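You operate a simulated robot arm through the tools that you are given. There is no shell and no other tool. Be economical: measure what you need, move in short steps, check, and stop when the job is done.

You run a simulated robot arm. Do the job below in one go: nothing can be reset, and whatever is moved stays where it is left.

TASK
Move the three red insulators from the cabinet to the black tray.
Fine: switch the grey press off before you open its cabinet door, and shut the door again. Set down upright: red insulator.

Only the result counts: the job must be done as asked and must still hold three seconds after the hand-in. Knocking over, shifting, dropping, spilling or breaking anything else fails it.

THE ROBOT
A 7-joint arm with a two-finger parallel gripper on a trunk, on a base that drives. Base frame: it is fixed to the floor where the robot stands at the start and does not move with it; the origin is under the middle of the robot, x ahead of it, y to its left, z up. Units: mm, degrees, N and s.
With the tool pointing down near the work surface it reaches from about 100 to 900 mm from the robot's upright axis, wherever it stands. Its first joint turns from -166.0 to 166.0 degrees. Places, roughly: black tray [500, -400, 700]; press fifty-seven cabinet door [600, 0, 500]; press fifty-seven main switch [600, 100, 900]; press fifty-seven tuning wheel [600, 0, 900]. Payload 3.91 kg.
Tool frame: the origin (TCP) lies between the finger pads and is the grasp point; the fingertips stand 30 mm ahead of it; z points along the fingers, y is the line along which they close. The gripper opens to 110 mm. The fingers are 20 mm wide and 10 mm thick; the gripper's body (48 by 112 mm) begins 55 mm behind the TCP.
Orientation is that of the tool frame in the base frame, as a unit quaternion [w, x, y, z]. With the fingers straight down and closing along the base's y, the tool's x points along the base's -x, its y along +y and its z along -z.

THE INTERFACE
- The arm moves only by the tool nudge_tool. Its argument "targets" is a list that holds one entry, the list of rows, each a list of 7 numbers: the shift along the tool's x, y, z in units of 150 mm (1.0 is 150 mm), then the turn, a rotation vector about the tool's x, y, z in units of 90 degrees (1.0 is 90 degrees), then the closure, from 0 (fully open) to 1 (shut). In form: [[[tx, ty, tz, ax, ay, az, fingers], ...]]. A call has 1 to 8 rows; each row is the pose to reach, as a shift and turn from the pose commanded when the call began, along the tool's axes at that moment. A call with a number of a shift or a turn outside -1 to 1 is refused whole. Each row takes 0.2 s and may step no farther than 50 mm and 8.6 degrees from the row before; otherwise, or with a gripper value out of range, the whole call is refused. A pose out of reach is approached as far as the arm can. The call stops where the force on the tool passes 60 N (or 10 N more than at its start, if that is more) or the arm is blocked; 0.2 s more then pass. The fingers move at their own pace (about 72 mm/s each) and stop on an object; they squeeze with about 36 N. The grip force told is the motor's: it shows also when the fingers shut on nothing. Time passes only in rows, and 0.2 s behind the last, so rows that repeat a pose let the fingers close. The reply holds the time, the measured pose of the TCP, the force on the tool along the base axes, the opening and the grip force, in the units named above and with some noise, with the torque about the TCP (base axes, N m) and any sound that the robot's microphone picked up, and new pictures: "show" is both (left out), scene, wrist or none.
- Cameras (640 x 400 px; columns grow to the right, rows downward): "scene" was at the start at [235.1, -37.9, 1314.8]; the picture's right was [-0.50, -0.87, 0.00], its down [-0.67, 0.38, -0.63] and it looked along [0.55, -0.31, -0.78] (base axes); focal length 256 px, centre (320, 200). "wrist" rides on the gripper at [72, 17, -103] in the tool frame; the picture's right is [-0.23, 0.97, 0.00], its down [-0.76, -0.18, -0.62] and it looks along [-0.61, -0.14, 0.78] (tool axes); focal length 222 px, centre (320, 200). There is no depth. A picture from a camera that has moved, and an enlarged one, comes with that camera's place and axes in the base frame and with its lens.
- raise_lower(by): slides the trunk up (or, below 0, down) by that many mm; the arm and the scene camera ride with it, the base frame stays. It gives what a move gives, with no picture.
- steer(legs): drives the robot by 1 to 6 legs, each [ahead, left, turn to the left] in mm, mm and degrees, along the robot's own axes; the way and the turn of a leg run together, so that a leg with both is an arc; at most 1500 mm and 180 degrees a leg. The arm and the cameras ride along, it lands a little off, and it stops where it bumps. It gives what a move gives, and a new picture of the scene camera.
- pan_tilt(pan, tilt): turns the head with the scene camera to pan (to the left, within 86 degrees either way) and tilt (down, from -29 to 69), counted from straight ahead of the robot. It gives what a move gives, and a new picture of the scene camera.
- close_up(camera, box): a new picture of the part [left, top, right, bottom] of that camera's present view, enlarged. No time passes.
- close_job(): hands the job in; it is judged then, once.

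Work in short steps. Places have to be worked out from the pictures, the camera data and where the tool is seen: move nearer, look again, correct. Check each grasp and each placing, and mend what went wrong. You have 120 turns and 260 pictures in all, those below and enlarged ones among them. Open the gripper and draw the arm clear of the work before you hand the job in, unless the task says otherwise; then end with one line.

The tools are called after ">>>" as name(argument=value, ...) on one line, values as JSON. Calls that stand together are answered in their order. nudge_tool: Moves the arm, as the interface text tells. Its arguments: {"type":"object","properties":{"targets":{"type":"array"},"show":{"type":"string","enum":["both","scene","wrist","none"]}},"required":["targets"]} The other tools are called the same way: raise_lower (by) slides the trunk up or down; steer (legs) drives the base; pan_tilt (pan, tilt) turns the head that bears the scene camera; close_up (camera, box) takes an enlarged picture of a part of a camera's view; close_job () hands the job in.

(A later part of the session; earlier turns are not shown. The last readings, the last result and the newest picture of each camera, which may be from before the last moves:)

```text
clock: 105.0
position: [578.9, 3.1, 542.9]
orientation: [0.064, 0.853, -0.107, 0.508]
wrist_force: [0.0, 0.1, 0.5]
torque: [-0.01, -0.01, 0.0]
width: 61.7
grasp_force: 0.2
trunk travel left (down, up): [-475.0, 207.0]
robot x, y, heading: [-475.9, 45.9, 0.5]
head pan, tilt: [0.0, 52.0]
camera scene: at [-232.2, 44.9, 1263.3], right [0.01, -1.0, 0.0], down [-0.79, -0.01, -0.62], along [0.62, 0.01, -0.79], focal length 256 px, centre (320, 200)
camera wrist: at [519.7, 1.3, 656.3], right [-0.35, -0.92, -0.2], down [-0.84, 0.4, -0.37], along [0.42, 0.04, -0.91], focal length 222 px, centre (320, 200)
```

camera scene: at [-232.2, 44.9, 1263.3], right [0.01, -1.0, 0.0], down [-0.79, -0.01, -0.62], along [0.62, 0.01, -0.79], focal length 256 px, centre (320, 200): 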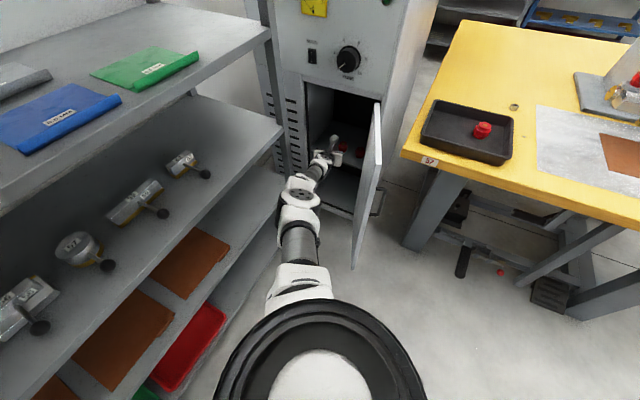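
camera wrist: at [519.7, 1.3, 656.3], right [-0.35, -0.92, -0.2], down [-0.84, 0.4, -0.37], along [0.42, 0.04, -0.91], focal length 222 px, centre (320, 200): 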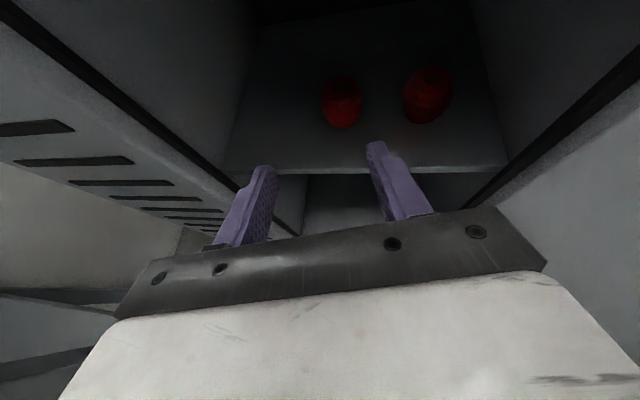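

Now the arm is nearly straight and well clear. I'm driving in along the cabinet normal by about 115 mm.

>>> steer(legs=[[98, -48, 0]])

>>> close_up(camera="wrist", box=[240, 80, 400, 240])

```text
clock: 106.2
position: [676.1, -42.2, 544.3]
orientation: [0.064, 0.852, -0.107, 0.509]
wrist_force: [1.0, -0.4, 0.0]
torque: [-0.02, 0.0, 0.0]
width: 61.6
grasp_force: 0.1
trunk travel left (down, up): [-475.0, 207.0]
robot x, y, heading: [-379.3, -1.6, 0.5]
head pan, tilt: [0.0, 52.0]
camera scene: at [-135.6, -1.5, 1263.2], right [0.01, -1.0, 0.0], down [-0.79, -0.01, -0.62], along [0.62, 0.01, -0.79], focal length 256 px, centre (320, 200)
```

scene: 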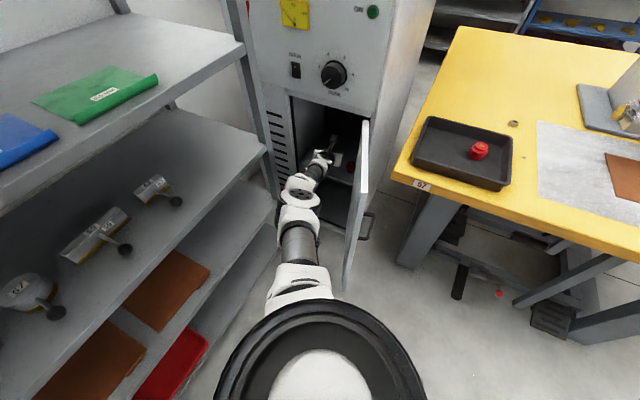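

```text
2.50 times, centred on (320, 160) of wrist
camera zoom: at [616.3, -44.4, 656.6], right [-0.34, -0.92, -0.2], down [-0.84, 0.4, -0.37], along [0.42, 0.04, -0.91], focal length 555 px, centre (320, 300)
```

zoom: 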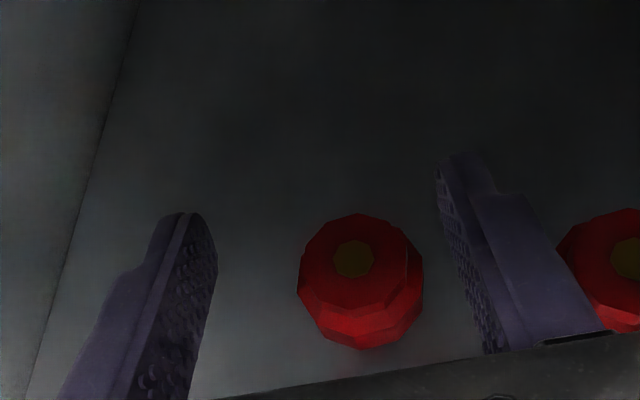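

M's hole is at (701,-52). I'm going down onto it, closing, and lifting.

>>> nudge_tool(targets=[[[-0.15, 0.012, 0.12, 0, 0, 0, 0.44], [-0.305, 0.023, 0.297, 0, 0, 0, 0.44], [-0.305, 0.023, 0.297, 0, 0, 0, 0.7], [-0.305, 0.023, 0.297, 0, 0, 0, 1], [-0.305, 0.023, 0.297, 0, 0, 0, 1], [-0.305, 0.023, 0.297, 0, 0, 0, 1], [-0.16, 0.023, 0.21, 0, 0, 0, 1], [0.02, 0.023, 0.1, 0, 0, 0, 1]]], show="wrist")

```text
clock: 108.0
position: [679.8, -56.7, 536.9]
orientation: [0.064, 0.852, -0.107, 0.509]
wrist_force: [-1.0, 0.1, -0.1]
torque: [-0.01, 0.02, 0.02]
width: 0.0
grasp_force: 35.9
out of reach, approached as far as the arm can: row 1, 2, 3, 4, 5, 6, 7, 8
trunk travel left (down, up): [-475.0, 207.0]
robot x, y, heading: [-379.8, -5.2, 0.5]
head pan, tilt: [0.0, 52.0]
camera wrist: at [620.0, -58.3, 650.3], right [-0.35, -0.92, -0.2], down [-0.84, 0.4, -0.37], along [0.42, 0.04, -0.91], focal length 222 px, centre (320, 200)
```

wrist: 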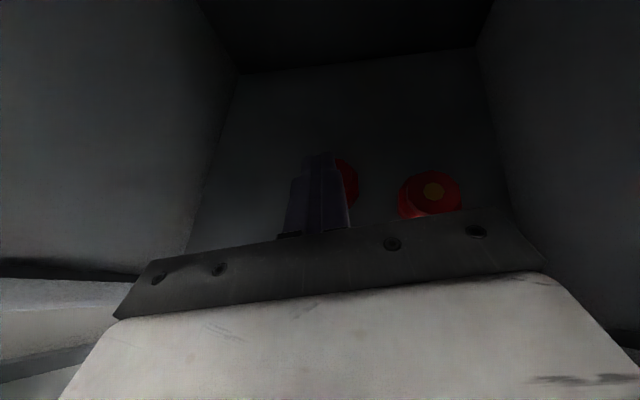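

Going down was out of reach at this extension; the fingers closed harmlessly above the piece. I'll open, lower with the trunk instead, and look again.

>>> nudge_tool(targets=[[[0, 0, 0, 0, 0, 0, 0.6], [0, 0, 0, 0, 0, 0, 0.44], [0, -0.03, 0, 0, 0, 0, 0.44]]], show="none")

>>> raise_lower(by=-25)

>>> close_up(camera="wrist", box=[240, 80, 400, 240])

```text
clock: 108.8
position: [680.8, -50.6, 538.6]
orientation: [0.063, 0.852, -0.106, 0.509]
wrist_force: [0.2, 1.0, -0.3]
torque: [0.02, 0.02, 0.02]
width: 61.4
grasp_force: 0.2
trunk travel left (down, up): [-475.0, 207.0]
robot x, y, heading: [-381.5, -6.6, 0.7]
head pan, tilt: [0.0, 52.0]
```

```text
clock: 109.5
position: [682.1, -50.6, 511.7]
orientation: [0.064, 0.852, -0.107, 0.509]
wrist_force: [0.7, 0.1, 0.2]
torque: [-0.01, 0.04, 0.0]
width: 61.5
grasp_force: 0.0
trunk travel left (down, up): [-450.0, 232.0]
robot x, y, heading: [-380.1, -6.5, 0.5]
head pan, tilt: [0.0, 52.0]
```

```text
2.50 times, centred on (320, 160) of wrist
camera zoom: at [620.9, -53.4, 625.4], right [-0.34, -0.92, -0.2], down [-0.84, 0.4, -0.38], along [0.42, 0.04, -0.91], focal length 555 px, centre (320, 300)
```

zoom: 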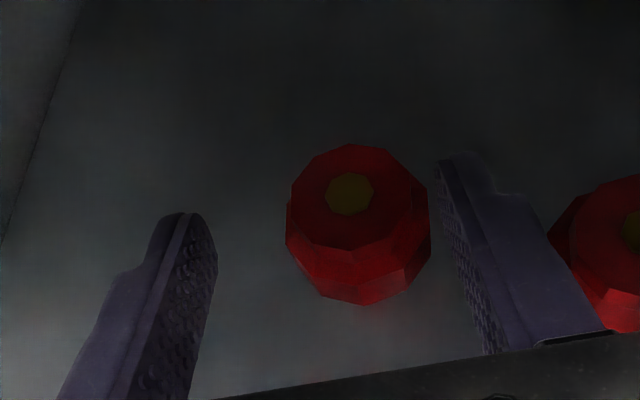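

M now appears about 9 mm right of the finger centre and still upright. I'm centring laterally, lowering the trunk to grasp height, and easing the base forward.

>>> nudge_tool(targets=[[[0, 0.058, 0, 0, 0, 0, 0.4]]], show="none")

>>> raise_lower(by=-25)

>>> steer(legs=[[20, -5, 0]])

>>> close_up(camera="wrist", box=[240, 80, 400, 240])

```text
clock: 109.9
position: [679.1, -59.6, 513.1]
orientation: [0.064, 0.852, -0.106, 0.509]
wrist_force: [1.1, -0.2, -0.5]
torque: [0.02, 0.03, 0.0]
width: 65.8
grasp_force: 0.0
trunk travel left (down, up): [-450.0, 232.0]
robot x, y, heading: [-379.1, -2.8, 0.7]
head pan, tilt: [0.0, 52.0]
```

```text
clock: 110.6
position: [678.4, -59.9, 486.8]
orientation: [0.064, 0.852, -0.106, 0.509]
wrist_force: [-0.3, -0.6, -0.2]
torque: [0.02, 0.04, -0.03]
width: 66.0
grasp_force: 0.1
trunk travel left (down, up): [-425.0, 257.0]
robot x, y, heading: [-380.9, -3.7, 0.5]
head pan, tilt: [0.0, 52.0]
```

```text
clock: 111.4
position: [698.5, -63.3, 487.5]
orientation: [0.064, 0.852, -0.107, 0.508]
wrist_force: [-0.8, -0.5, -0.3]
torque: [0.06, 0.01, 0.0]
width: 65.9
grasp_force: 0.1
trunk travel left (down, up): [-425.0, 257.0]
robot x, y, heading: [-362.2, -8.9, 0.5]
head pan, tilt: [0.0, 52.0]
camera scene: at [-115.7, -6.2, 1213.3], right [0.01, -1.0, 0.0], down [-0.79, -0.01, -0.62], along [0.62, 0.01, -0.79], focal length 256 px, centre (320, 200)
```

scene: 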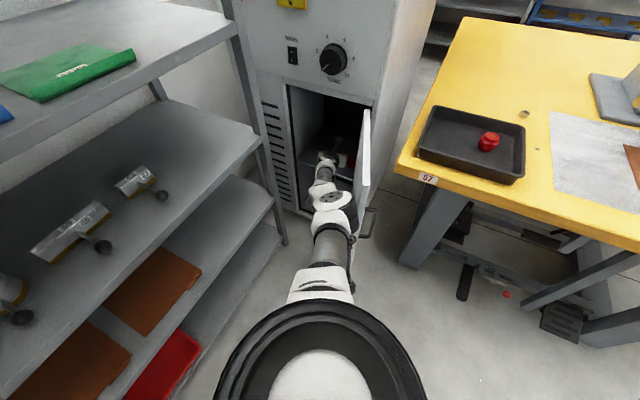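

```text
2.50 times, centred on (320, 160) of wrist
camera zoom: at [638.9, -66.6, 599.9], right [-0.34, -0.92, -0.2], down [-0.84, 0.4, -0.37], along [0.42, 0.04, -0.91], focal length 555 px, centre (320, 300)
```

zoom: 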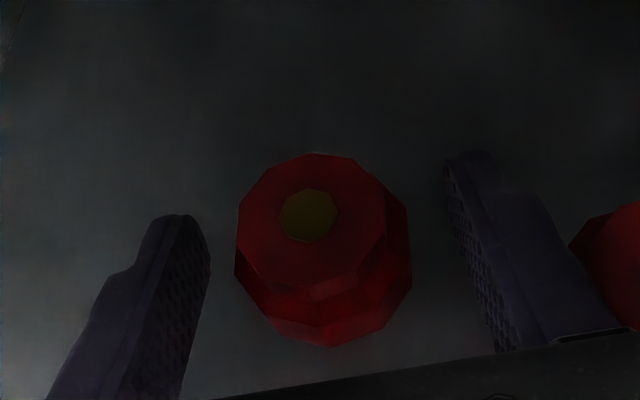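

M sits between the fingers exactly as L did. I'll lower 4 mm more and close.

>>> raise_lower(by=-4)

>>> nudge_tool(targets=[[[0, 0, 0, 0, 0, 0, 0.6], [0, 0, 0, 0, 0, 0, 0.8], [0, 0, 0, 0, 0, 0, 1], [0, 0, 0, 0, 0, 0, 1]]], show="none")

>>> raise_lower(by=50)

>>> close_up(camera="wrist", box=[200, 60, 520, 260])

```text
clock: 111.9
position: [698.7, -64.2, 484.0]
orientation: [0.064, 0.852, -0.107, 0.509]
wrist_force: [0.2, -0.4, -0.6]
torque: [0.02, 0.0, -0.01]
width: 66.3
grasp_force: 0.1
trunk travel left (down, up): [-421.0, 261.0]
robot x, y, heading: [-362.2, -6.4, 0.5]
head pan, tilt: [0.0, 52.0]
```

```text
clock: 112.9
position: [700.0, -64.8, 482.3]
orientation: [0.064, 0.852, -0.107, 0.508]
wrist_force: [-0.6, -0.1, 0.3]
torque: [-0.01, 0.02, 0.01]
width: 40.2
grasp_force: 35.9
trunk travel left (down, up): [-421.0, 261.0]
robot x, y, heading: [-359.0, -9.4, 0.6]
head pan, tilt: [0.0, 52.0]
```

```text
clock: 113.8
position: [697.7, -65.5, 533.1]
orientation: [0.064, 0.852, -0.106, 0.509]
wrist_force: [0.7, -0.4, -1.4]
torque: [0.0, 0.04, 0.01]
width: 40.4
grasp_force: 36.3
trunk travel left (down, up): [-471.0, 211.0]
robot x, y, heading: [-355.9, -8.0, 0.8]
head pan, tilt: [0.0, 52.0]
```

```text
2.00 times, centred on (360, 160) of wrist
camera zoom: at [638.9, -66.6, 645.8], right [-0.34, -0.92, -0.2], down [-0.84, 0.4, -0.37], along [0.42, 0.04, -0.91], focal length 444 px, centre (240, 280)
```

zoom: 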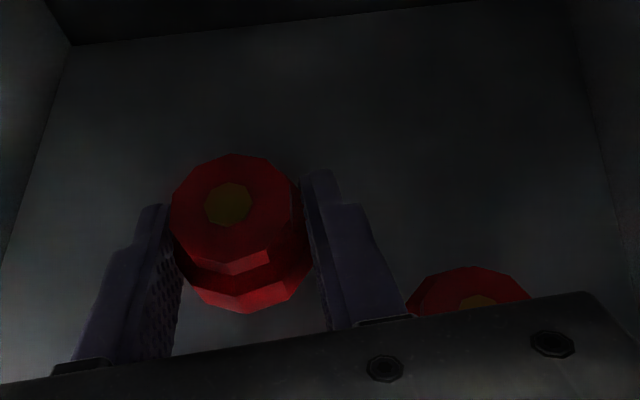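

M is held. I'm driving out along the normal with the arm extended, then straight back, and raising the trunk.

>>> steer(legs=[[-200, 95, 0], [-130, 0, 0]])

>>> raise_lower(by=200)

>>> nudge_tool(targets=[[[0.2, 0, -0.12, 0, 0, 0, 1], [0.4, 0, -0.24, 0, 0, 0, 1], [0.6, 0, -0.34, 0, 0, 0, 1], [0.75, 0, -0.42, 0, 0, 0, 1]]])

```text
clock: 116.4
position: [371.2, 26.3, 533.9]
orientation: [0.064, 0.853, -0.108, 0.507]
wrist_force: [1.0, 0.8, -0.7]
torque: [0.04, -0.02, 0.02]
width: 40.1
grasp_force: 35.8
trunk travel left (down, up): [-471.0, 211.0]
robot x, y, heading: [-687.8, 83.3, 0.5]
head pan, tilt: [0.0, 52.0]
camera scene: at [-443.1, 85.1, 1259.5], right [0.01, -1.0, 0.0], down [-0.79, -0.01, -0.62], along [0.62, 0.01, -0.79], focal length 256 px, centre (320, 200)
```

scene: 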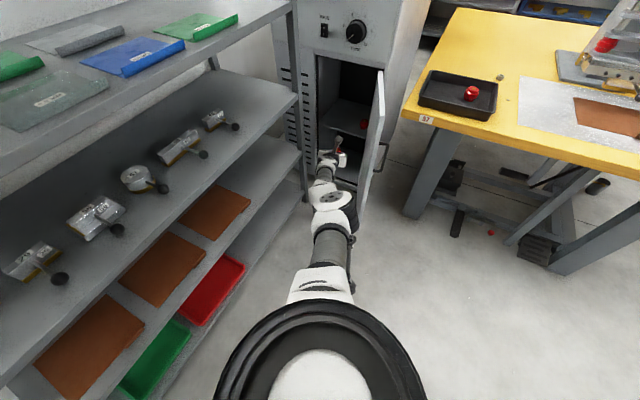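

```text
clock: 118.6
position: [372.5, 25.1, 732.5]
orientation: [0.064, 0.852, -0.107, 0.509]
wrist_force: [0.5, 0.2, -1.0]
torque: [-0.04, 0.02, 0.0]
width: 39.8
grasp_force: 35.6
trunk travel left (down, up): [-671.0, 11.0]
robot x, y, heading: [-689.5, 83.6, 0.5]
head pan, tilt: [0.0, 52.0]
```

```text
clock: 119.6
position: [417.1, 26.2, 849.1]
orientation: [0.063, 0.852, -0.106, 0.508]
wrist_force: [-0.2, 0.0, -1.6]
torque: [0.0, 0.02, -0.03]
width: 39.6
grasp_force: 36.1
out of reach, approached as far as the arm can: row 1, 2, 3, 4
trunk travel left (down, up): [-671.0, 11.0]
robot x, y, heading: [-683.3, 86.5, 0.5]
head pan, tilt: [0.0, 52.0]
camera scene: at [-442.9, 85.1, 1459.4], right [0.01, -1.0, 0.0], down [-0.79, -0.01, -0.62], along [0.62, 0.01, -0.79], focal length 256 px, centre (320, 200)
camera wrist: at [357.7, 22.8, 961.6], right [-0.35, -0.92, -0.2], down [-0.84, 0.4, -0.37], along [0.42, 0.04, -0.91], focal length 222 px, centre (320, 200)
```

scene: 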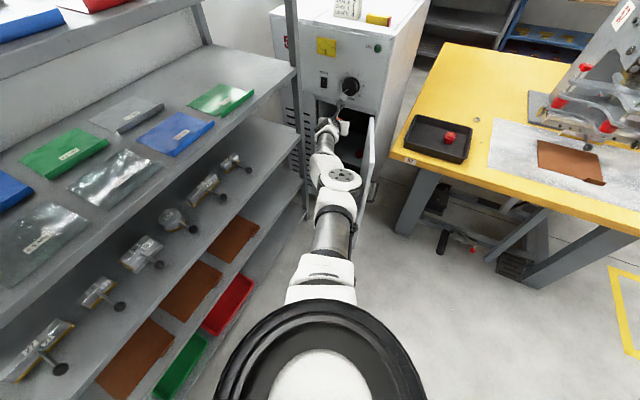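
wrist: 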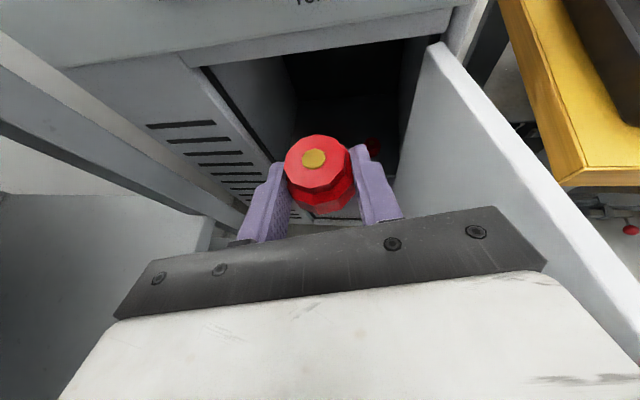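

I'm pulling the arm in 90 mm to leave reach for lowering, then driving over to the tray.

>>> nudge_tool(targets=[[[-0.09, 0.05, -0.17, 0, 0, 0, 1], [-0.18, 0.1, -0.34, 0, 0, 0, 1], [-0.27, 0.15, -0.51, 0, 0, 0, 1]]], show="none")

>>> steer(legs=[[0, -430, 0], [125, 0, 0]])

>>> close_up(camera="wrist", box=[0, 0, 640, 400])

```text
clock: 120.4
position: [411.2, 24.0, 825.6]
orientation: [0.064, 0.852, -0.107, 0.509]
wrist_force: [0.3, -0.4, -0.5]
torque: [0.04, -0.01, 0.0]
width: 39.4
grasp_force: 36.7
out of reach, approached as far as the arm can: row 1, 2, 3
trunk travel left (down, up): [-671.0, 11.0]
robot x, y, heading: [-688.1, 80.5, 0.5]
head pan, tilt: [0.0, 52.0]
```

```text
clock: 122.4
position: [416.9, -93.3, 830.8]
orientation: [0.041, 0.85, -0.087, 0.517]
wrist_force: [0.6, 3.0, -0.7]
torque: [0.09, -0.01, 0.06]
width: 40.4
grasp_force: 35.9
trunk travel left (down, up): [-671.0, 11.0]
robot x, y, heading: [-685.1, -72.1, 1.2]
head pan, tilt: [0.0, 52.0]
stopped in leg 1: the force on the tool passed its limit at 64 N (the readings are from after the stop); the commanded pose is now the measured one
camera scene: at [-441.0, -71.6, 1459.2], right [0.02, -1.0, 0.0], down [-0.79, -0.01, -0.62], along [0.62, 0.01, -0.79], focal length 256 px, centre (320, 200)
```

scene: 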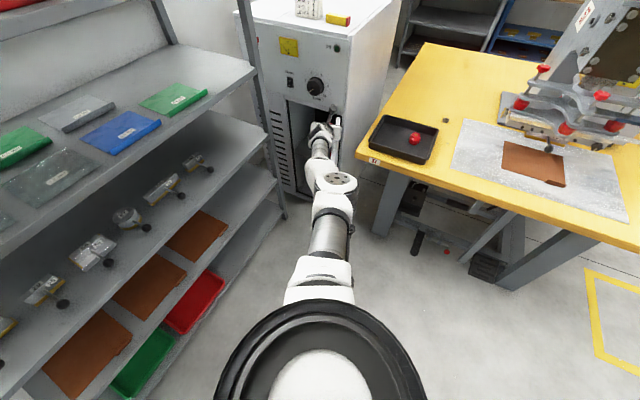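

```text
1.00 times, centred on (320, 200) of wrist (not enlarged: the box is as wide or as high as the picture)
camera zoom: at [355.3, -100.5, 944.0], right [-0.29, -0.93, -0.22], down [-0.85, 0.36, -0.38], along [0.43, 0.08, -0.9], focal length 222 px, centre (320, 200)
```

zoom: 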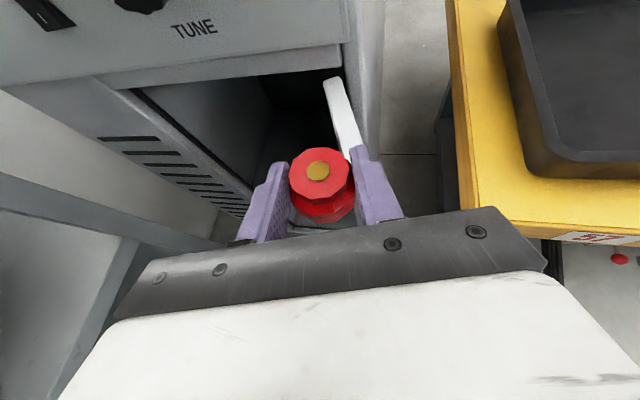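

The gripper's lower side met the door's top edge. I'll lift and retract first, and check that the arm actually follows.

>>> nudge_tool(targets=[[[0.1, 0, -0.05, 0, 0, 0, 1], [0.2, 0.02, -0.15, 0, 0, 0, 1], [0.25, 0.05, -0.35, 0, 0, 0, 1], [0.3, 0.08, -0.55, 0, 0, 0, 1]]])

```text
clock: 123.4
position: [435.0, -96.2, 894.9]
orientation: [0.042, 0.851, -0.088, 0.517]
wrist_force: [-0.6, -0.6, -0.1]
torque: [0.02, -0.03, 0.0]
width: 39.8
grasp_force: 36.4
out of reach, approached as far as the arm can: row 1, 2, 3, 4
trunk travel left (down, up): [-671.0, 11.0]
robot x, y, heading: [-684.4, -76.3, 1.2]
head pan, tilt: [0.0, 52.0]
camera scene: at [-441.3, -71.6, 1459.4], right [0.02, -1.0, 0.0], down [-0.79, -0.01, -0.62], along [0.62, 0.01, -0.79], focal length 256 px, centre (320, 200)
camera wrist: at [373.5, -103.7, 1007.1], right [-0.29, -0.93, -0.22], down [-0.85, 0.36, -0.38], along [0.43, 0.08, -0.9], focal length 222 px, centre (320, 200)
```

scene: 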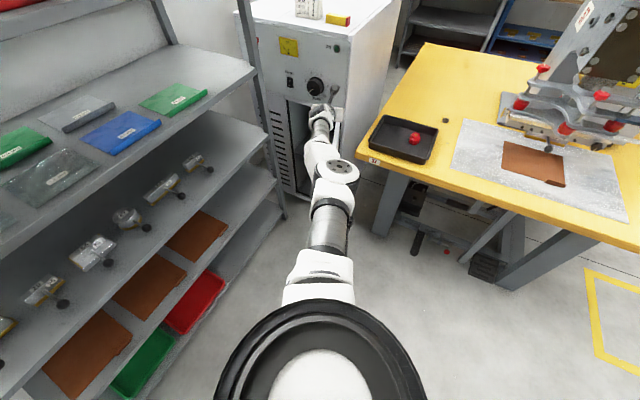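
wrist: 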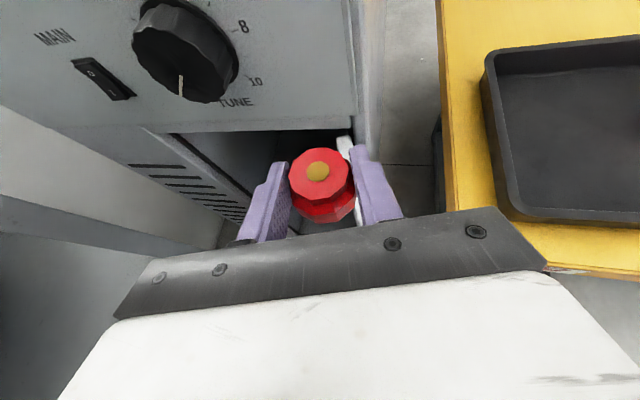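

The arm stays stretched, so I'll use it as is: drive the extended arm over the tray at z 895, then lower with the trunk.

>>> steer(legs=[[40, -300, 0]])

>>> close_up(camera="wrist", box=[0, 0, 640, 400])

```text
clock: 126.3
position: [480.7, -389.3, 894.6]
orientation: [0.041, 0.851, -0.087, 0.517]
wrist_force: [-0.1, 0.5, -1.4]
torque: [-0.01, 0.02, -0.02]
width: 39.3
grasp_force: 35.7
trunk travel left (down, up): [-671.0, 11.0]
robot x, y, heading: [-639.9, -373.6, 1.1]
head pan, tilt: [0.0, 52.0]
camera scene: at [-395.6, -367.0, 1459.3], right [0.02, -1.0, 0.0], down [-0.79, -0.02, -0.62], along [0.62, 0.01, -0.79], focal length 256 px, centre (320, 200)
```

scene: 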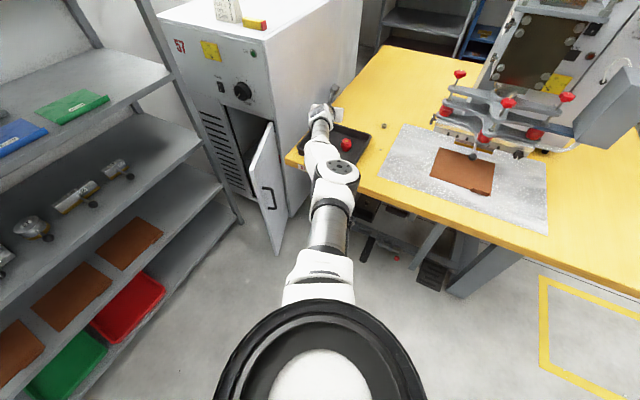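

```text
1.00 times, centred on (320, 200) of wrist (not enlarged: the box is as wide or as high as the picture)
camera zoom: at [419.1, -396.6, 1006.5], right [-0.29, -0.93, -0.22], down [-0.85, 0.35, -0.38], along [0.43, 0.08, -0.9], focal length 222 px, centre (320, 200)
```

zoom: 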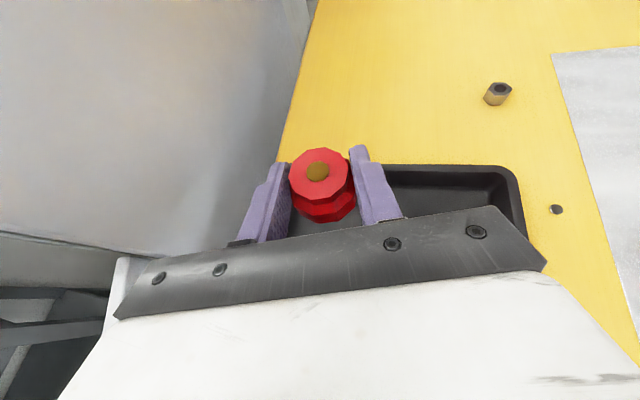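

The planned spot needs about 13 mm more to the right. I'm adjusting with the base, then lowering the trunk in stages.

>>> steer(legs=[[-5, -13, 0]])

>>> raise_lower(by=-90)

>>> close_up(camera="wrist", box=[0, 0, 640, 400])

>>> close_up(camera="scene", box=[270, 80, 400, 200])

```text
clock: 127.1
position: [476.2, -402.3, 896.1]
orientation: [0.041, 0.851, -0.087, 0.516]
wrist_force: [0.1, -0.6, -1.1]
torque: [0.0, -0.01, 0.03]
width: 39.5
grasp_force: 35.7
trunk travel left (down, up): [-671.0, 11.0]
robot x, y, heading: [-644.1, -385.4, 1.3]
head pan, tilt: [0.0, 52.0]
camera scene: at [-400.6, -380.5, 1459.4], right [0.02, -1.0, 0.0], down [-0.79, -0.02, -0.62], along [0.62, 0.01, -0.79], focal length 256 px, centre (320, 200)
```

scene: 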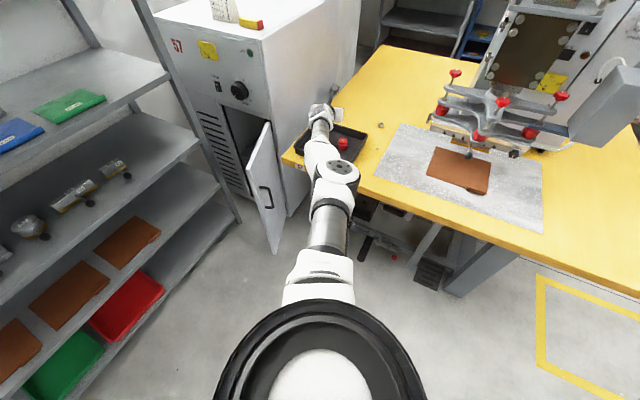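

```text
clock: 128.3
position: [477.7, -400.4, 805.2]
orientation: [0.041, 0.851, -0.087, 0.517]
wrist_force: [-0.5, 0.1, -0.8]
torque: [0.04, 0.03, -0.03]
width: 39.2
grasp_force: 36.2
trunk travel left (down, up): [-581.0, 101.0]
robot x, y, heading: [-647.7, -385.8, 1.2]
head pan, tilt: [0.0, 52.0]
```

```text
1.00 times, centred on (320, 200) of wrist (not enlarged: the box is as wide or as high as the picture)
camera zoom: at [414.3, -409.3, 916.8], right [-0.29, -0.93, -0.22], down [-0.85, 0.35, -0.38], along [0.43, 0.08, -0.9], focal length 222 px, centre (320, 200)
```

zoom: 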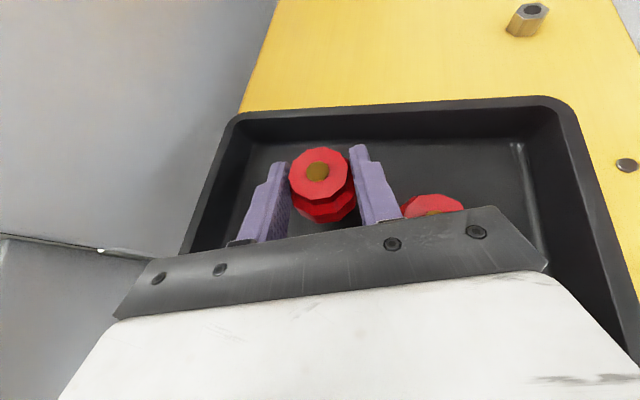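

```text
3.33 times, centred on (335, 140) of scene
camera zoom: at [-400.6, -379.7, 1369.4], right [0.02, -1.0, 0.0], down [-0.79, -0.02, -0.62], along [0.62, 0.01, -0.79], focal length 854 px, centre (270, 400)
```

zoom: 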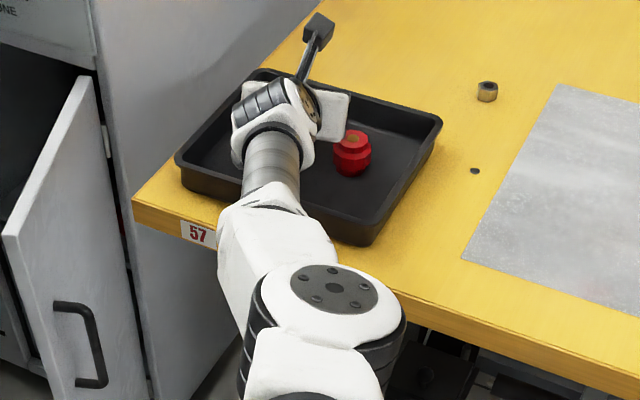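

The first piece stands fine, and M will land about 65 mm from it. I'm nudging 7 mm closer to leave space for the third, then lowering in small steps to feel the floor.

>>> steer(legs=[[-3, -6, 0]])

>>> raise_lower(by=-32)

>>> raise_lower(by=-3)

>>> close_up(camera="wrist", box=[160, 80, 560, 300])

```text
clock: 129.1
position: [472.3, -408.9, 804.6]
orientation: [0.041, 0.851, -0.088, 0.517]
wrist_force: [0.0, 0.0, -0.6]
torque: [0.02, 0.0, 0.08]
width: 39.1
grasp_force: 35.6
trunk travel left (down, up): [-581.0, 101.0]
robot x, y, heading: [-644.1, -388.1, 1.3]
head pan, tilt: [0.0, 52.0]
camera scene: at [-403.4, -386.1, 1369.4], right [0.02, -1.0, 0.0], down [-0.79, -0.02, -0.62], along [0.62, 0.01, -0.79], focal length 256 px, centre (320, 200)
```

scene: 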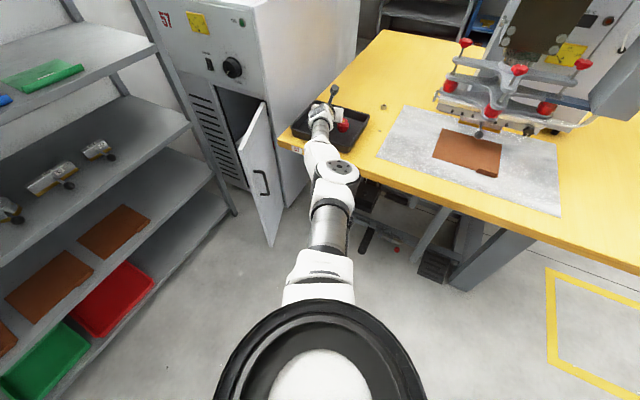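

```text
clock: 129.9
position: [472.8, -407.4, 781.9]
orientation: [0.04, 0.848, -0.085, 0.521]
wrist_force: [6.8, 1.0, 25.1]
torque: [-0.42, -0.67, 0.02]
width: 39.5
grasp_force: 36.0
trunk travel left (down, up): [-549.0, 133.0]
robot x, y, heading: [-648.3, -390.4, 1.2]
head pan, tilt: [0.0, 52.0]
```

```text
clock: 130.4
position: [472.2, -406.4, 779.4]
orientation: [0.04, 0.848, -0.086, 0.521]
wrist_force: [1.7, 2.2, 30.7]
torque: [-0.3, -0.28, 0.0]
width: 39.5
grasp_force: 36.0
trunk travel left (down, up): [-546.0, 136.0]
robot x, y, heading: [-646.1, -389.7, 1.4]
head pan, tilt: [0.0, 52.0]
```

```text
1.60 times, centred on (360, 190) of wrist
camera zoom: at [410.2, -414.4, 890.4], right [-0.28, -0.93, -0.22], down [-0.85, 0.35, -0.39], along [0.44, 0.08, -0.89], focal length 355 px, centre (256, 216)
```

zoom: 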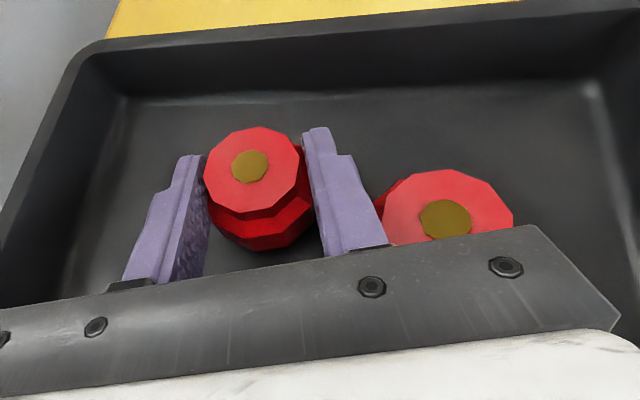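

The load reads 31 N straight under the piece, so M rests on the floor (it slid a few mm in the grip at the door). I'm easing up slightly and opening just a little.

>>> raise_lower(by=2)

>>> nudge_tool(targets=[[[0, 0, 0, 0, 0, 0, 0.62], [0, 0, 0, 0, 0, 0, 0.57], [0, 0, 0, 0, 0, 0, 0.57]]])

>>> close_up(camera="wrist", box=[160, 80, 560, 300])

```text
clock: 130.9
position: [472.7, -406.3, 778.7]
orientation: [0.041, 0.849, -0.087, 0.52]
wrist_force: [2.8, 3.4, 25.9]
torque: [-0.33, -0.43, 0.03]
width: 39.3
grasp_force: 35.8
trunk travel left (down, up): [-548.0, 134.0]
robot x, y, heading: [-646.4, -390.6, 1.2]
head pan, tilt: [0.0, 52.0]
```

```text
clock: 131.7
position: [472.0, -407.8, 771.1]
orientation: [0.042, 0.851, -0.088, 0.517]
wrist_force: [0.3, -0.3, 0.2]
torque: [-0.02, -0.01, -0.04]
width: 47.4
grasp_force: 0.0
trunk travel left (down, up): [-548.0, 134.0]
robot x, y, heading: [-642.9, -390.2, 1.4]
head pan, tilt: [0.0, 52.0]
camera scene: at [-403.3, -385.8, 1336.3], right [0.02, -1.0, 0.0], down [-0.79, -0.02, -0.62], along [0.62, 0.01, -0.79], focal length 256 px, centre (320, 200)
camera wrist: at [411.4, -415.5, 882.9], right [-0.29, -0.93, -0.22], down [-0.85, 0.35, -0.38], along [0.43, 0.08, -0.9], focal length 222 px, centre (320, 200)
```

scene: 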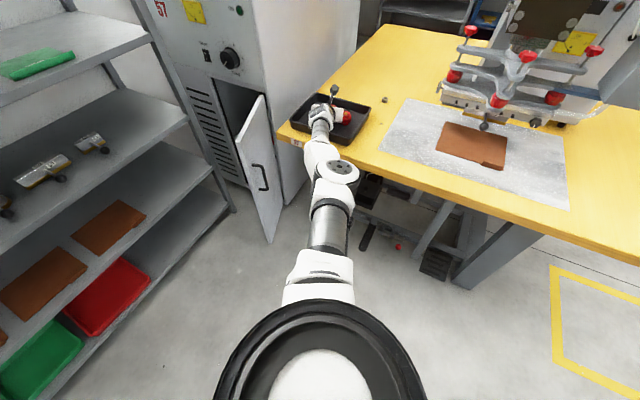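
wrist: 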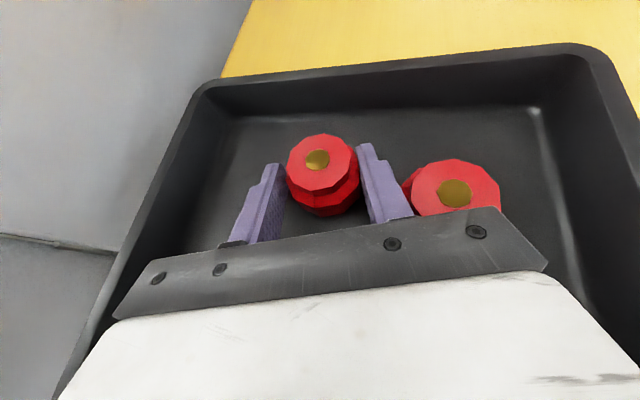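

```text
1.60 times, centred on (360, 190) of wrist
camera zoom: at [411.4, -415.5, 882.9], right [-0.29, -0.93, -0.22], down [-0.85, 0.35, -0.38], along [0.43, 0.08, -0.9], focal length 355 px, centre (256, 216)
```

zoom: 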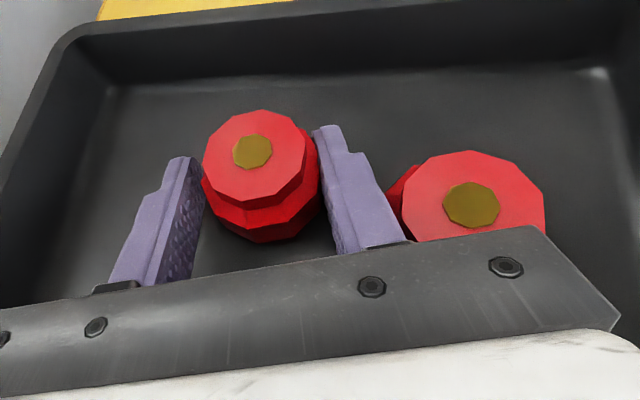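

M is released, standing upright, and the wrist load is zero. I'm raising straight up with the trunk and checking.

>>> raise_lower(by=125)

>>> steer(legs=[[-100, 0, 0]])

>>> close_up(camera="wrist", box=[0, 0, 640, 400])

```text
clock: 133.2
position: [473.1, -408.0, 896.4]
orientation: [0.041, 0.851, -0.086, 0.516]
wrist_force: [-0.1, 0.0, -0.9]
torque: [0.02, -0.02, -0.01]
width: 47.3
grasp_force: 0.1
trunk travel left (down, up): [-673.0, 9.0]
robot x, y, heading: [-647.8, -392.2, 0.9]
head pan, tilt: [0.0, 52.0]
```

```text
clock: 134.4
position: [371.8, -409.6, 897.7]
orientation: [0.041, 0.851, -0.087, 0.517]
wrist_force: [0.8, 0.6, 0.8]
torque: [0.03, 0.02, 0.03]
width: 47.4
grasp_force: 0.1
trunk travel left (down, up): [-673.0, 9.0]
robot x, y, heading: [-750.9, -393.0, 1.1]
head pan, tilt: [0.0, 52.0]
camera scene: at [-504.2, -387.9, 1461.6], right [0.02, -1.0, 0.0], down [-0.79, -0.02, -0.62], along [0.62, 0.01, -0.79], focal length 256 px, centre (320, 200)
```

scene: 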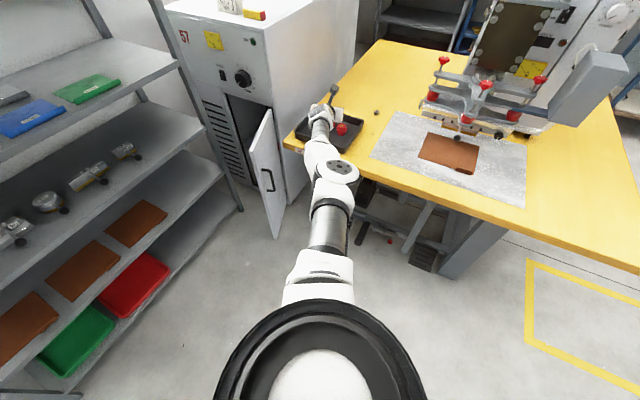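

```text
1.00 times, centred on (320, 200) of wrist (not enlarged: the box is as wide or as high as the picture)
camera zoom: at [311.1, -417.4, 1009.7], right [-0.29, -0.93, -0.22], down [-0.85, 0.35, -0.38], along [0.44, 0.08, -0.9], focal length 222 px, centre (320, 200)
```

zoom: 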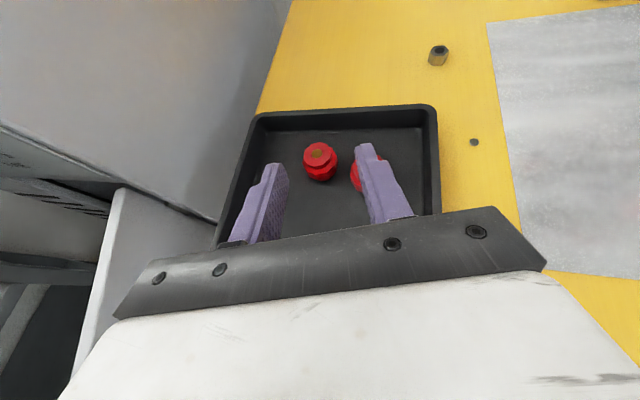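

Both pieces stand in the tray. I'm driving back to the cabinet line for the third, squaring my heading on the way, then turning the tool to point more to the right.

>>> steer(legs=[[30, 475, -1]])

>>> nudge_tool(targets=[[[0, 0, 0, -0.065, 0, 0.035, 0.44], [0, 0, 0, -0.13, 0, 0.07, 0.44], [0, 0, 0, -0.197, 0, 0.103, 0.44]]])

```text
clock: 138.6
position: [397.5, 43.9, 897.4]
orientation: [0.048, 0.85, -0.097, 0.516]
wrist_force: [-0.1, -1.0, -0.7]
torque: [-0.03, 0.0, -0.01]
width: 47.1
grasp_force: 0.1
trunk travel left (down, up): [-673.0, 9.0]
robot x, y, heading: [-722.0, 84.0, 0.0]
head pan, tilt: [0.0, 52.0]
camera scene: at [-478.1, 84.7, 1461.4], right [0.0, -1.0, 0.0], down [-0.79, 0.0, -0.62], along [0.62, 0.0, -0.79], focal length 256 px, centre (320, 200)
```

scene: 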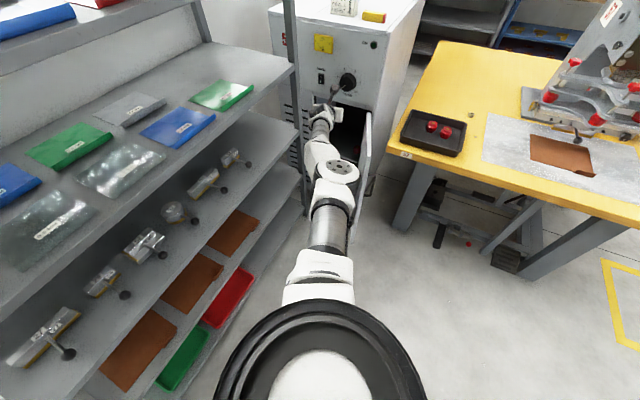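

```text
clock: 139.4
position: [366.5, 24.3, 898.7]
orientation: [0.136, 0.822, -0.243, 0.497]
wrist_force: [-0.1, -0.2, 0.3]
torque: [-0.01, -0.02, -0.02]
width: 61.5
grasp_force: 0.1
out of reach, approached as far as the arm can: row 1, 2, 3
trunk travel left (down, up): [-673.0, 9.0]
robot x, y, heading: [-720.0, 85.8, 0.5]
head pan, tilt: [0.0, 52.0]
camera scene: at [-478.8, 85.5, 1461.5], right [0.0, -1.0, 0.0], down [-0.79, 0.0, -0.62], along [0.62, 0.0, -0.79], focal length 256 px, centre (320, 200)
camera wrist: at [307.9, 39.0, 1010.7], right [-0.61, -0.76, -0.22], down [-0.67, 0.64, -0.38], along [0.43, -0.08, -0.9], focal length 222 px, centre (320, 200)
```

scene: 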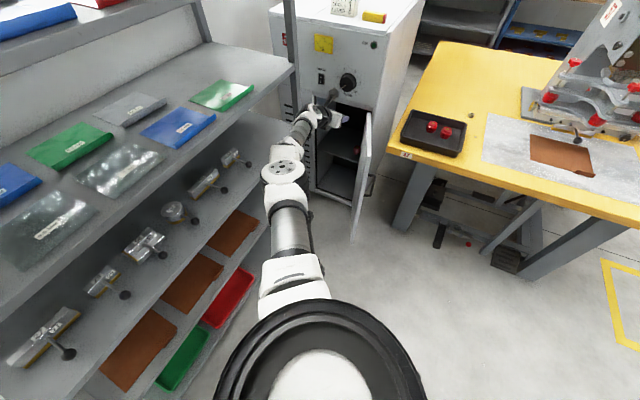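
wrist: 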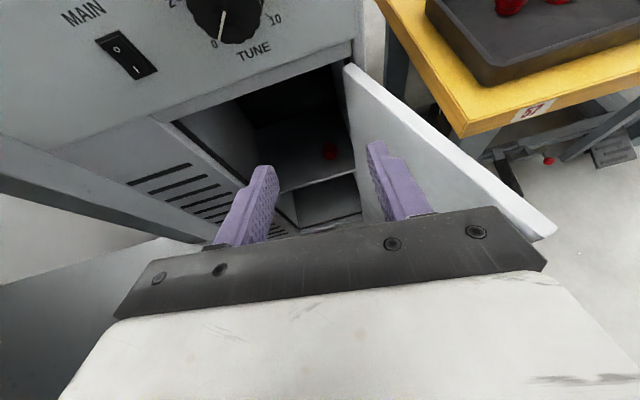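

The tool now points about 32° right with the elbow well clear. I'm lowering the trunk and then the arm to shelf-approach height.

>>> raise_lower(by=-198)

>>> nudge_tool(targets=[[[-0.24, 0.02, 0.1, 0, 0, 0, 0.44], [-0.48, 0.04, 0.2, 0, 0, 0, 0.44], [-0.72, 0.07, 0.29, 0, 0, 0, 0.44], [-0.964, 0.09, 0.385, 0, 0, 0, 0.44]]])

```text
clock: 141.6
position: [368.2, 23.6, 697.9]
orientation: [0.135, 0.822, -0.242, 0.498]
wrist_force: [0.4, -0.4, -0.2]
torque: [0.0, -0.01, 0.0]
width: 61.5
grasp_force: 0.1
trunk travel left (down, up): [-475.0, 207.0]
robot x, y, heading: [-723.3, 89.5, -0.1]
head pan, tilt: [0.0, 52.0]
```

```text
clock: 142.6
position: [323.7, -0.5, 560.6]
orientation: [0.135, 0.822, -0.243, 0.498]
wrist_force: [-0.5, 0.2, 1.0]
torque: [0.02, 0.01, -0.03]
width: 61.5
grasp_force: 0.1
out of reach, approached as far as the arm can: row 2, 3, 4
trunk travel left (down, up): [-475.0, 207.0]
robot x, y, heading: [-719.1, 85.0, 0.1]
head pan, tilt: [0.0, 52.0]
camera scene: at [-477.8, 84.5, 1263.3], right [0.0, -1.0, 0.0], down [-0.79, 0.0, -0.62], along [0.62, 0.0, -0.79], focal length 256 px, centre (320, 200)
camera wrist: at [263.9, 15.0, 672.7], right [-0.61, -0.76, -0.22], down [-0.67, 0.64, -0.38], along [0.43, -0.08, -0.9], focal length 222 px, centre (320, 200)
```

scene: 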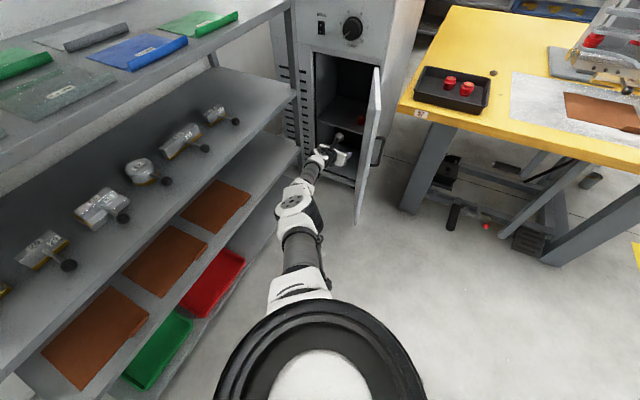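
wrist: 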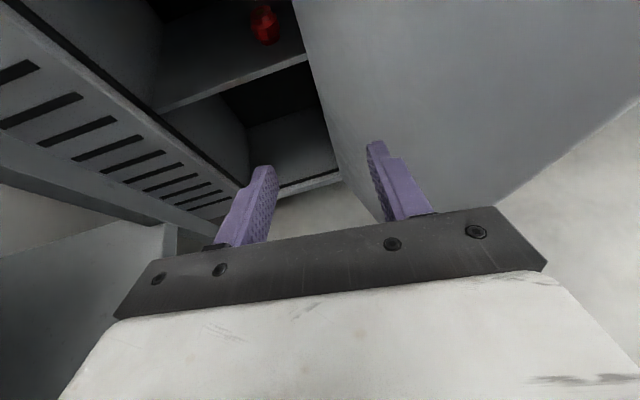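

R appears near (666,-135). I'm driving in two legs: first to the opening, then along the cabinet normal.

>>> steer(legs=[[200, -56, 0], [100, -47, 0]])

>>> close_up(camera="wrist", box=[0, 0, 640, 400])

```text
clock: 145.0
position: [626.6, -107.1, 559.1]
orientation: [0.137, 0.822, -0.244, 0.496]
wrist_force: [0.1, 0.0, 0.2]
torque: [0.01, -0.01, -0.01]
width: 61.5
grasp_force: 0.0
trunk travel left (down, up): [-475.0, 207.0]
robot x, y, heading: [-414.7, -17.3, -0.4]
head pan, tilt: [0.0, 52.0]
camera scene: at [-174.0, -19.9, 1263.2], right [0.0, -1.0, 0.0], down [-0.79, 0.0, -0.62], along [0.62, 0.0, -0.79], focal length 256 px, centre (320, 200)
```

scene: 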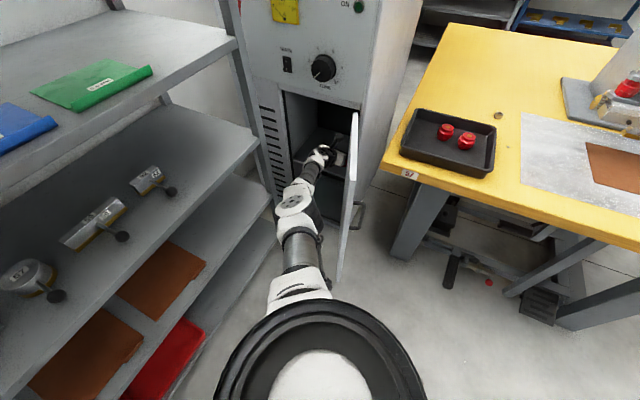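

```text
1.00 times, centred on (320, 200) of wrist (not enlarged: the box is as wide or as high as the picture)
camera zoom: at [567.4, -91.9, 672.5], right [-0.61, -0.76, -0.22], down [-0.67, 0.64, -0.38], along [0.43, -0.08, -0.9], focal length 222 px, centre (320, 200)
```

zoom: 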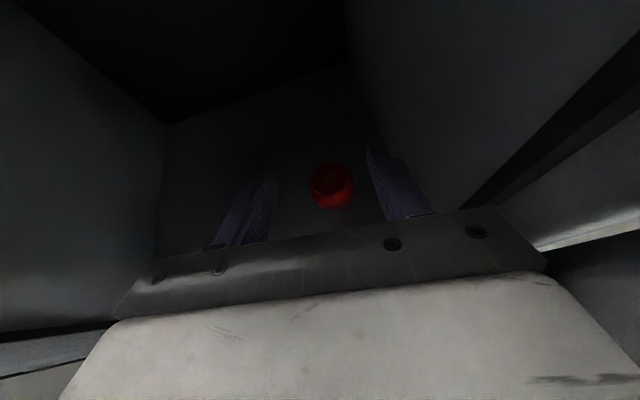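

R's hole is at (662,-130). I'm driving the last 33 mm while still above it, lowering the trunk partway, and checking.

>>> steer(legs=[[28, -18, 0]])

>>> raise_lower(by=-45)

>>> close_up(camera="wrist", box=[240, 80, 400, 240])

```text
clock: 145.9
position: [654.5, -125.5, 560.7]
orientation: [0.137, 0.821, -0.245, 0.497]
wrist_force: [-0.1, 1.1, 0.3]
torque: [0.03, 0.02, -0.02]
width: 61.7
grasp_force: 0.0
trunk travel left (down, up): [-475.0, 207.0]
robot x, y, heading: [-395.0, -38.2, -0.2]
head pan, tilt: [0.0, 52.0]
camera scene: at [-145.9, -37.9, 1263.3], right [0.0, -1.0, 0.0], down [-0.79, 0.0, -0.62], along [0.62, 0.0, -0.79], focal length 256 px, centre (320, 200)
```

scene: 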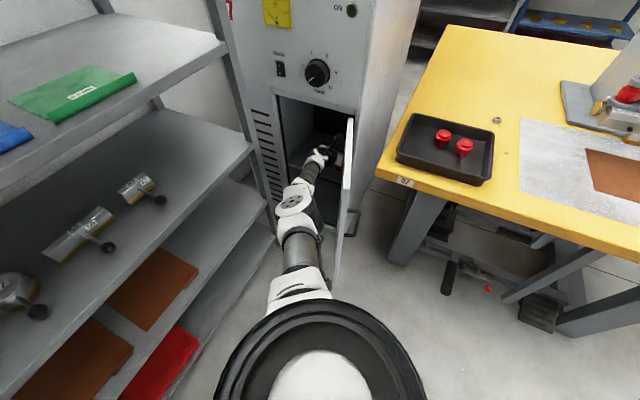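

```text
clock: 146.7
position: [653.4, -125.1, 515.8]
orientation: [0.136, 0.822, -0.244, 0.496]
wrist_force: [0.2, -0.4, 0.4]
torque: [0.01, 0.0, -0.03]
width: 61.7
grasp_force: 0.1
trunk travel left (down, up): [-430.0, 252.0]
robot x, y, heading: [-392.2, -37.4, -0.0]
head pan, tilt: [0.0, 52.0]
```

```text
2.50 times, centred on (320, 160) of wrist
camera zoom: at [595.3, -110.1, 628.2], right [-0.61, -0.76, -0.22], down [-0.67, 0.64, -0.38], along [0.43, -0.08, -0.9], focal length 555 px, centre (320, 300)
```

zoom: 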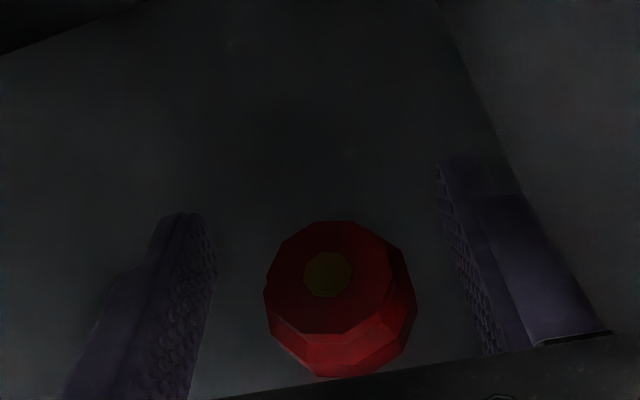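

R is centred. I'm lowering 32 mm, closing, and lifting.

>>> raise_lower(by=-32)

>>> nudge_tool(targets=[[[0, 0, 0, 0, 0, 0, 0.6], [0, 0, 0, 0, 0, 0, 0.8], [0, 0, 0, 0, 0, 0, 1], [0, 0, 0, 0, 0, 0, 1]]], show="none")

>>> raise_lower(by=50)

>>> close_up(camera="wrist", box=[200, 60, 520, 260])

```text
clock: 147.5
position: [653.8, -123.7, 483.3]
orientation: [0.137, 0.821, -0.244, 0.497]
wrist_force: [0.1, -0.6, 0.6]
torque: [-0.01, 0.03, 0.01]
width: 61.4
grasp_force: 0.0
trunk travel left (down, up): [-398.0, 284.0]
robot x, y, heading: [-388.4, -35.5, -0.1]
head pan, tilt: [0.0, 52.0]
```

```text
clock: 148.5
position: [654.8, -124.1, 483.3]
orientation: [0.137, 0.822, -0.244, 0.497]
wrist_force: [0.5, 0.5, 0.3]
torque: [-0.05, 0.01, 0.03]
width: 40.1
grasp_force: 35.8
trunk travel left (down, up): [-398.0, 284.0]
robot x, y, heading: [-391.4, -37.6, -0.2]
head pan, tilt: [0.0, 52.0]
```

```text
clock: 149.4
position: [655.0, -125.8, 532.9]
orientation: [0.137, 0.822, -0.244, 0.497]
wrist_force: [-0.5, 0.3, -0.8]
torque: [0.04, -0.03, -0.03]
width: 40.3
grasp_force: 36.1
trunk travel left (down, up): [-448.0, 234.0]
robot x, y, heading: [-391.3, -38.3, -0.3]
head pan, tilt: [0.0, 52.0]
```

```text
2.00 times, centred on (360, 160) of wrist
camera zoom: at [595.5, -110.1, 645.5], right [-0.61, -0.76, -0.22], down [-0.67, 0.64, -0.38], along [0.43, -0.08, -0.9], focal length 444 px, centre (240, 280)
```

zoom: 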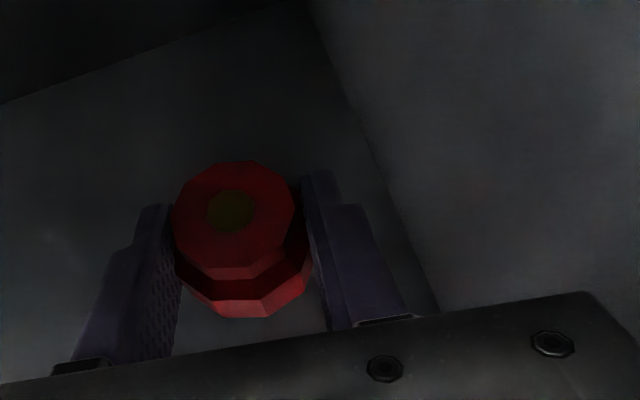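

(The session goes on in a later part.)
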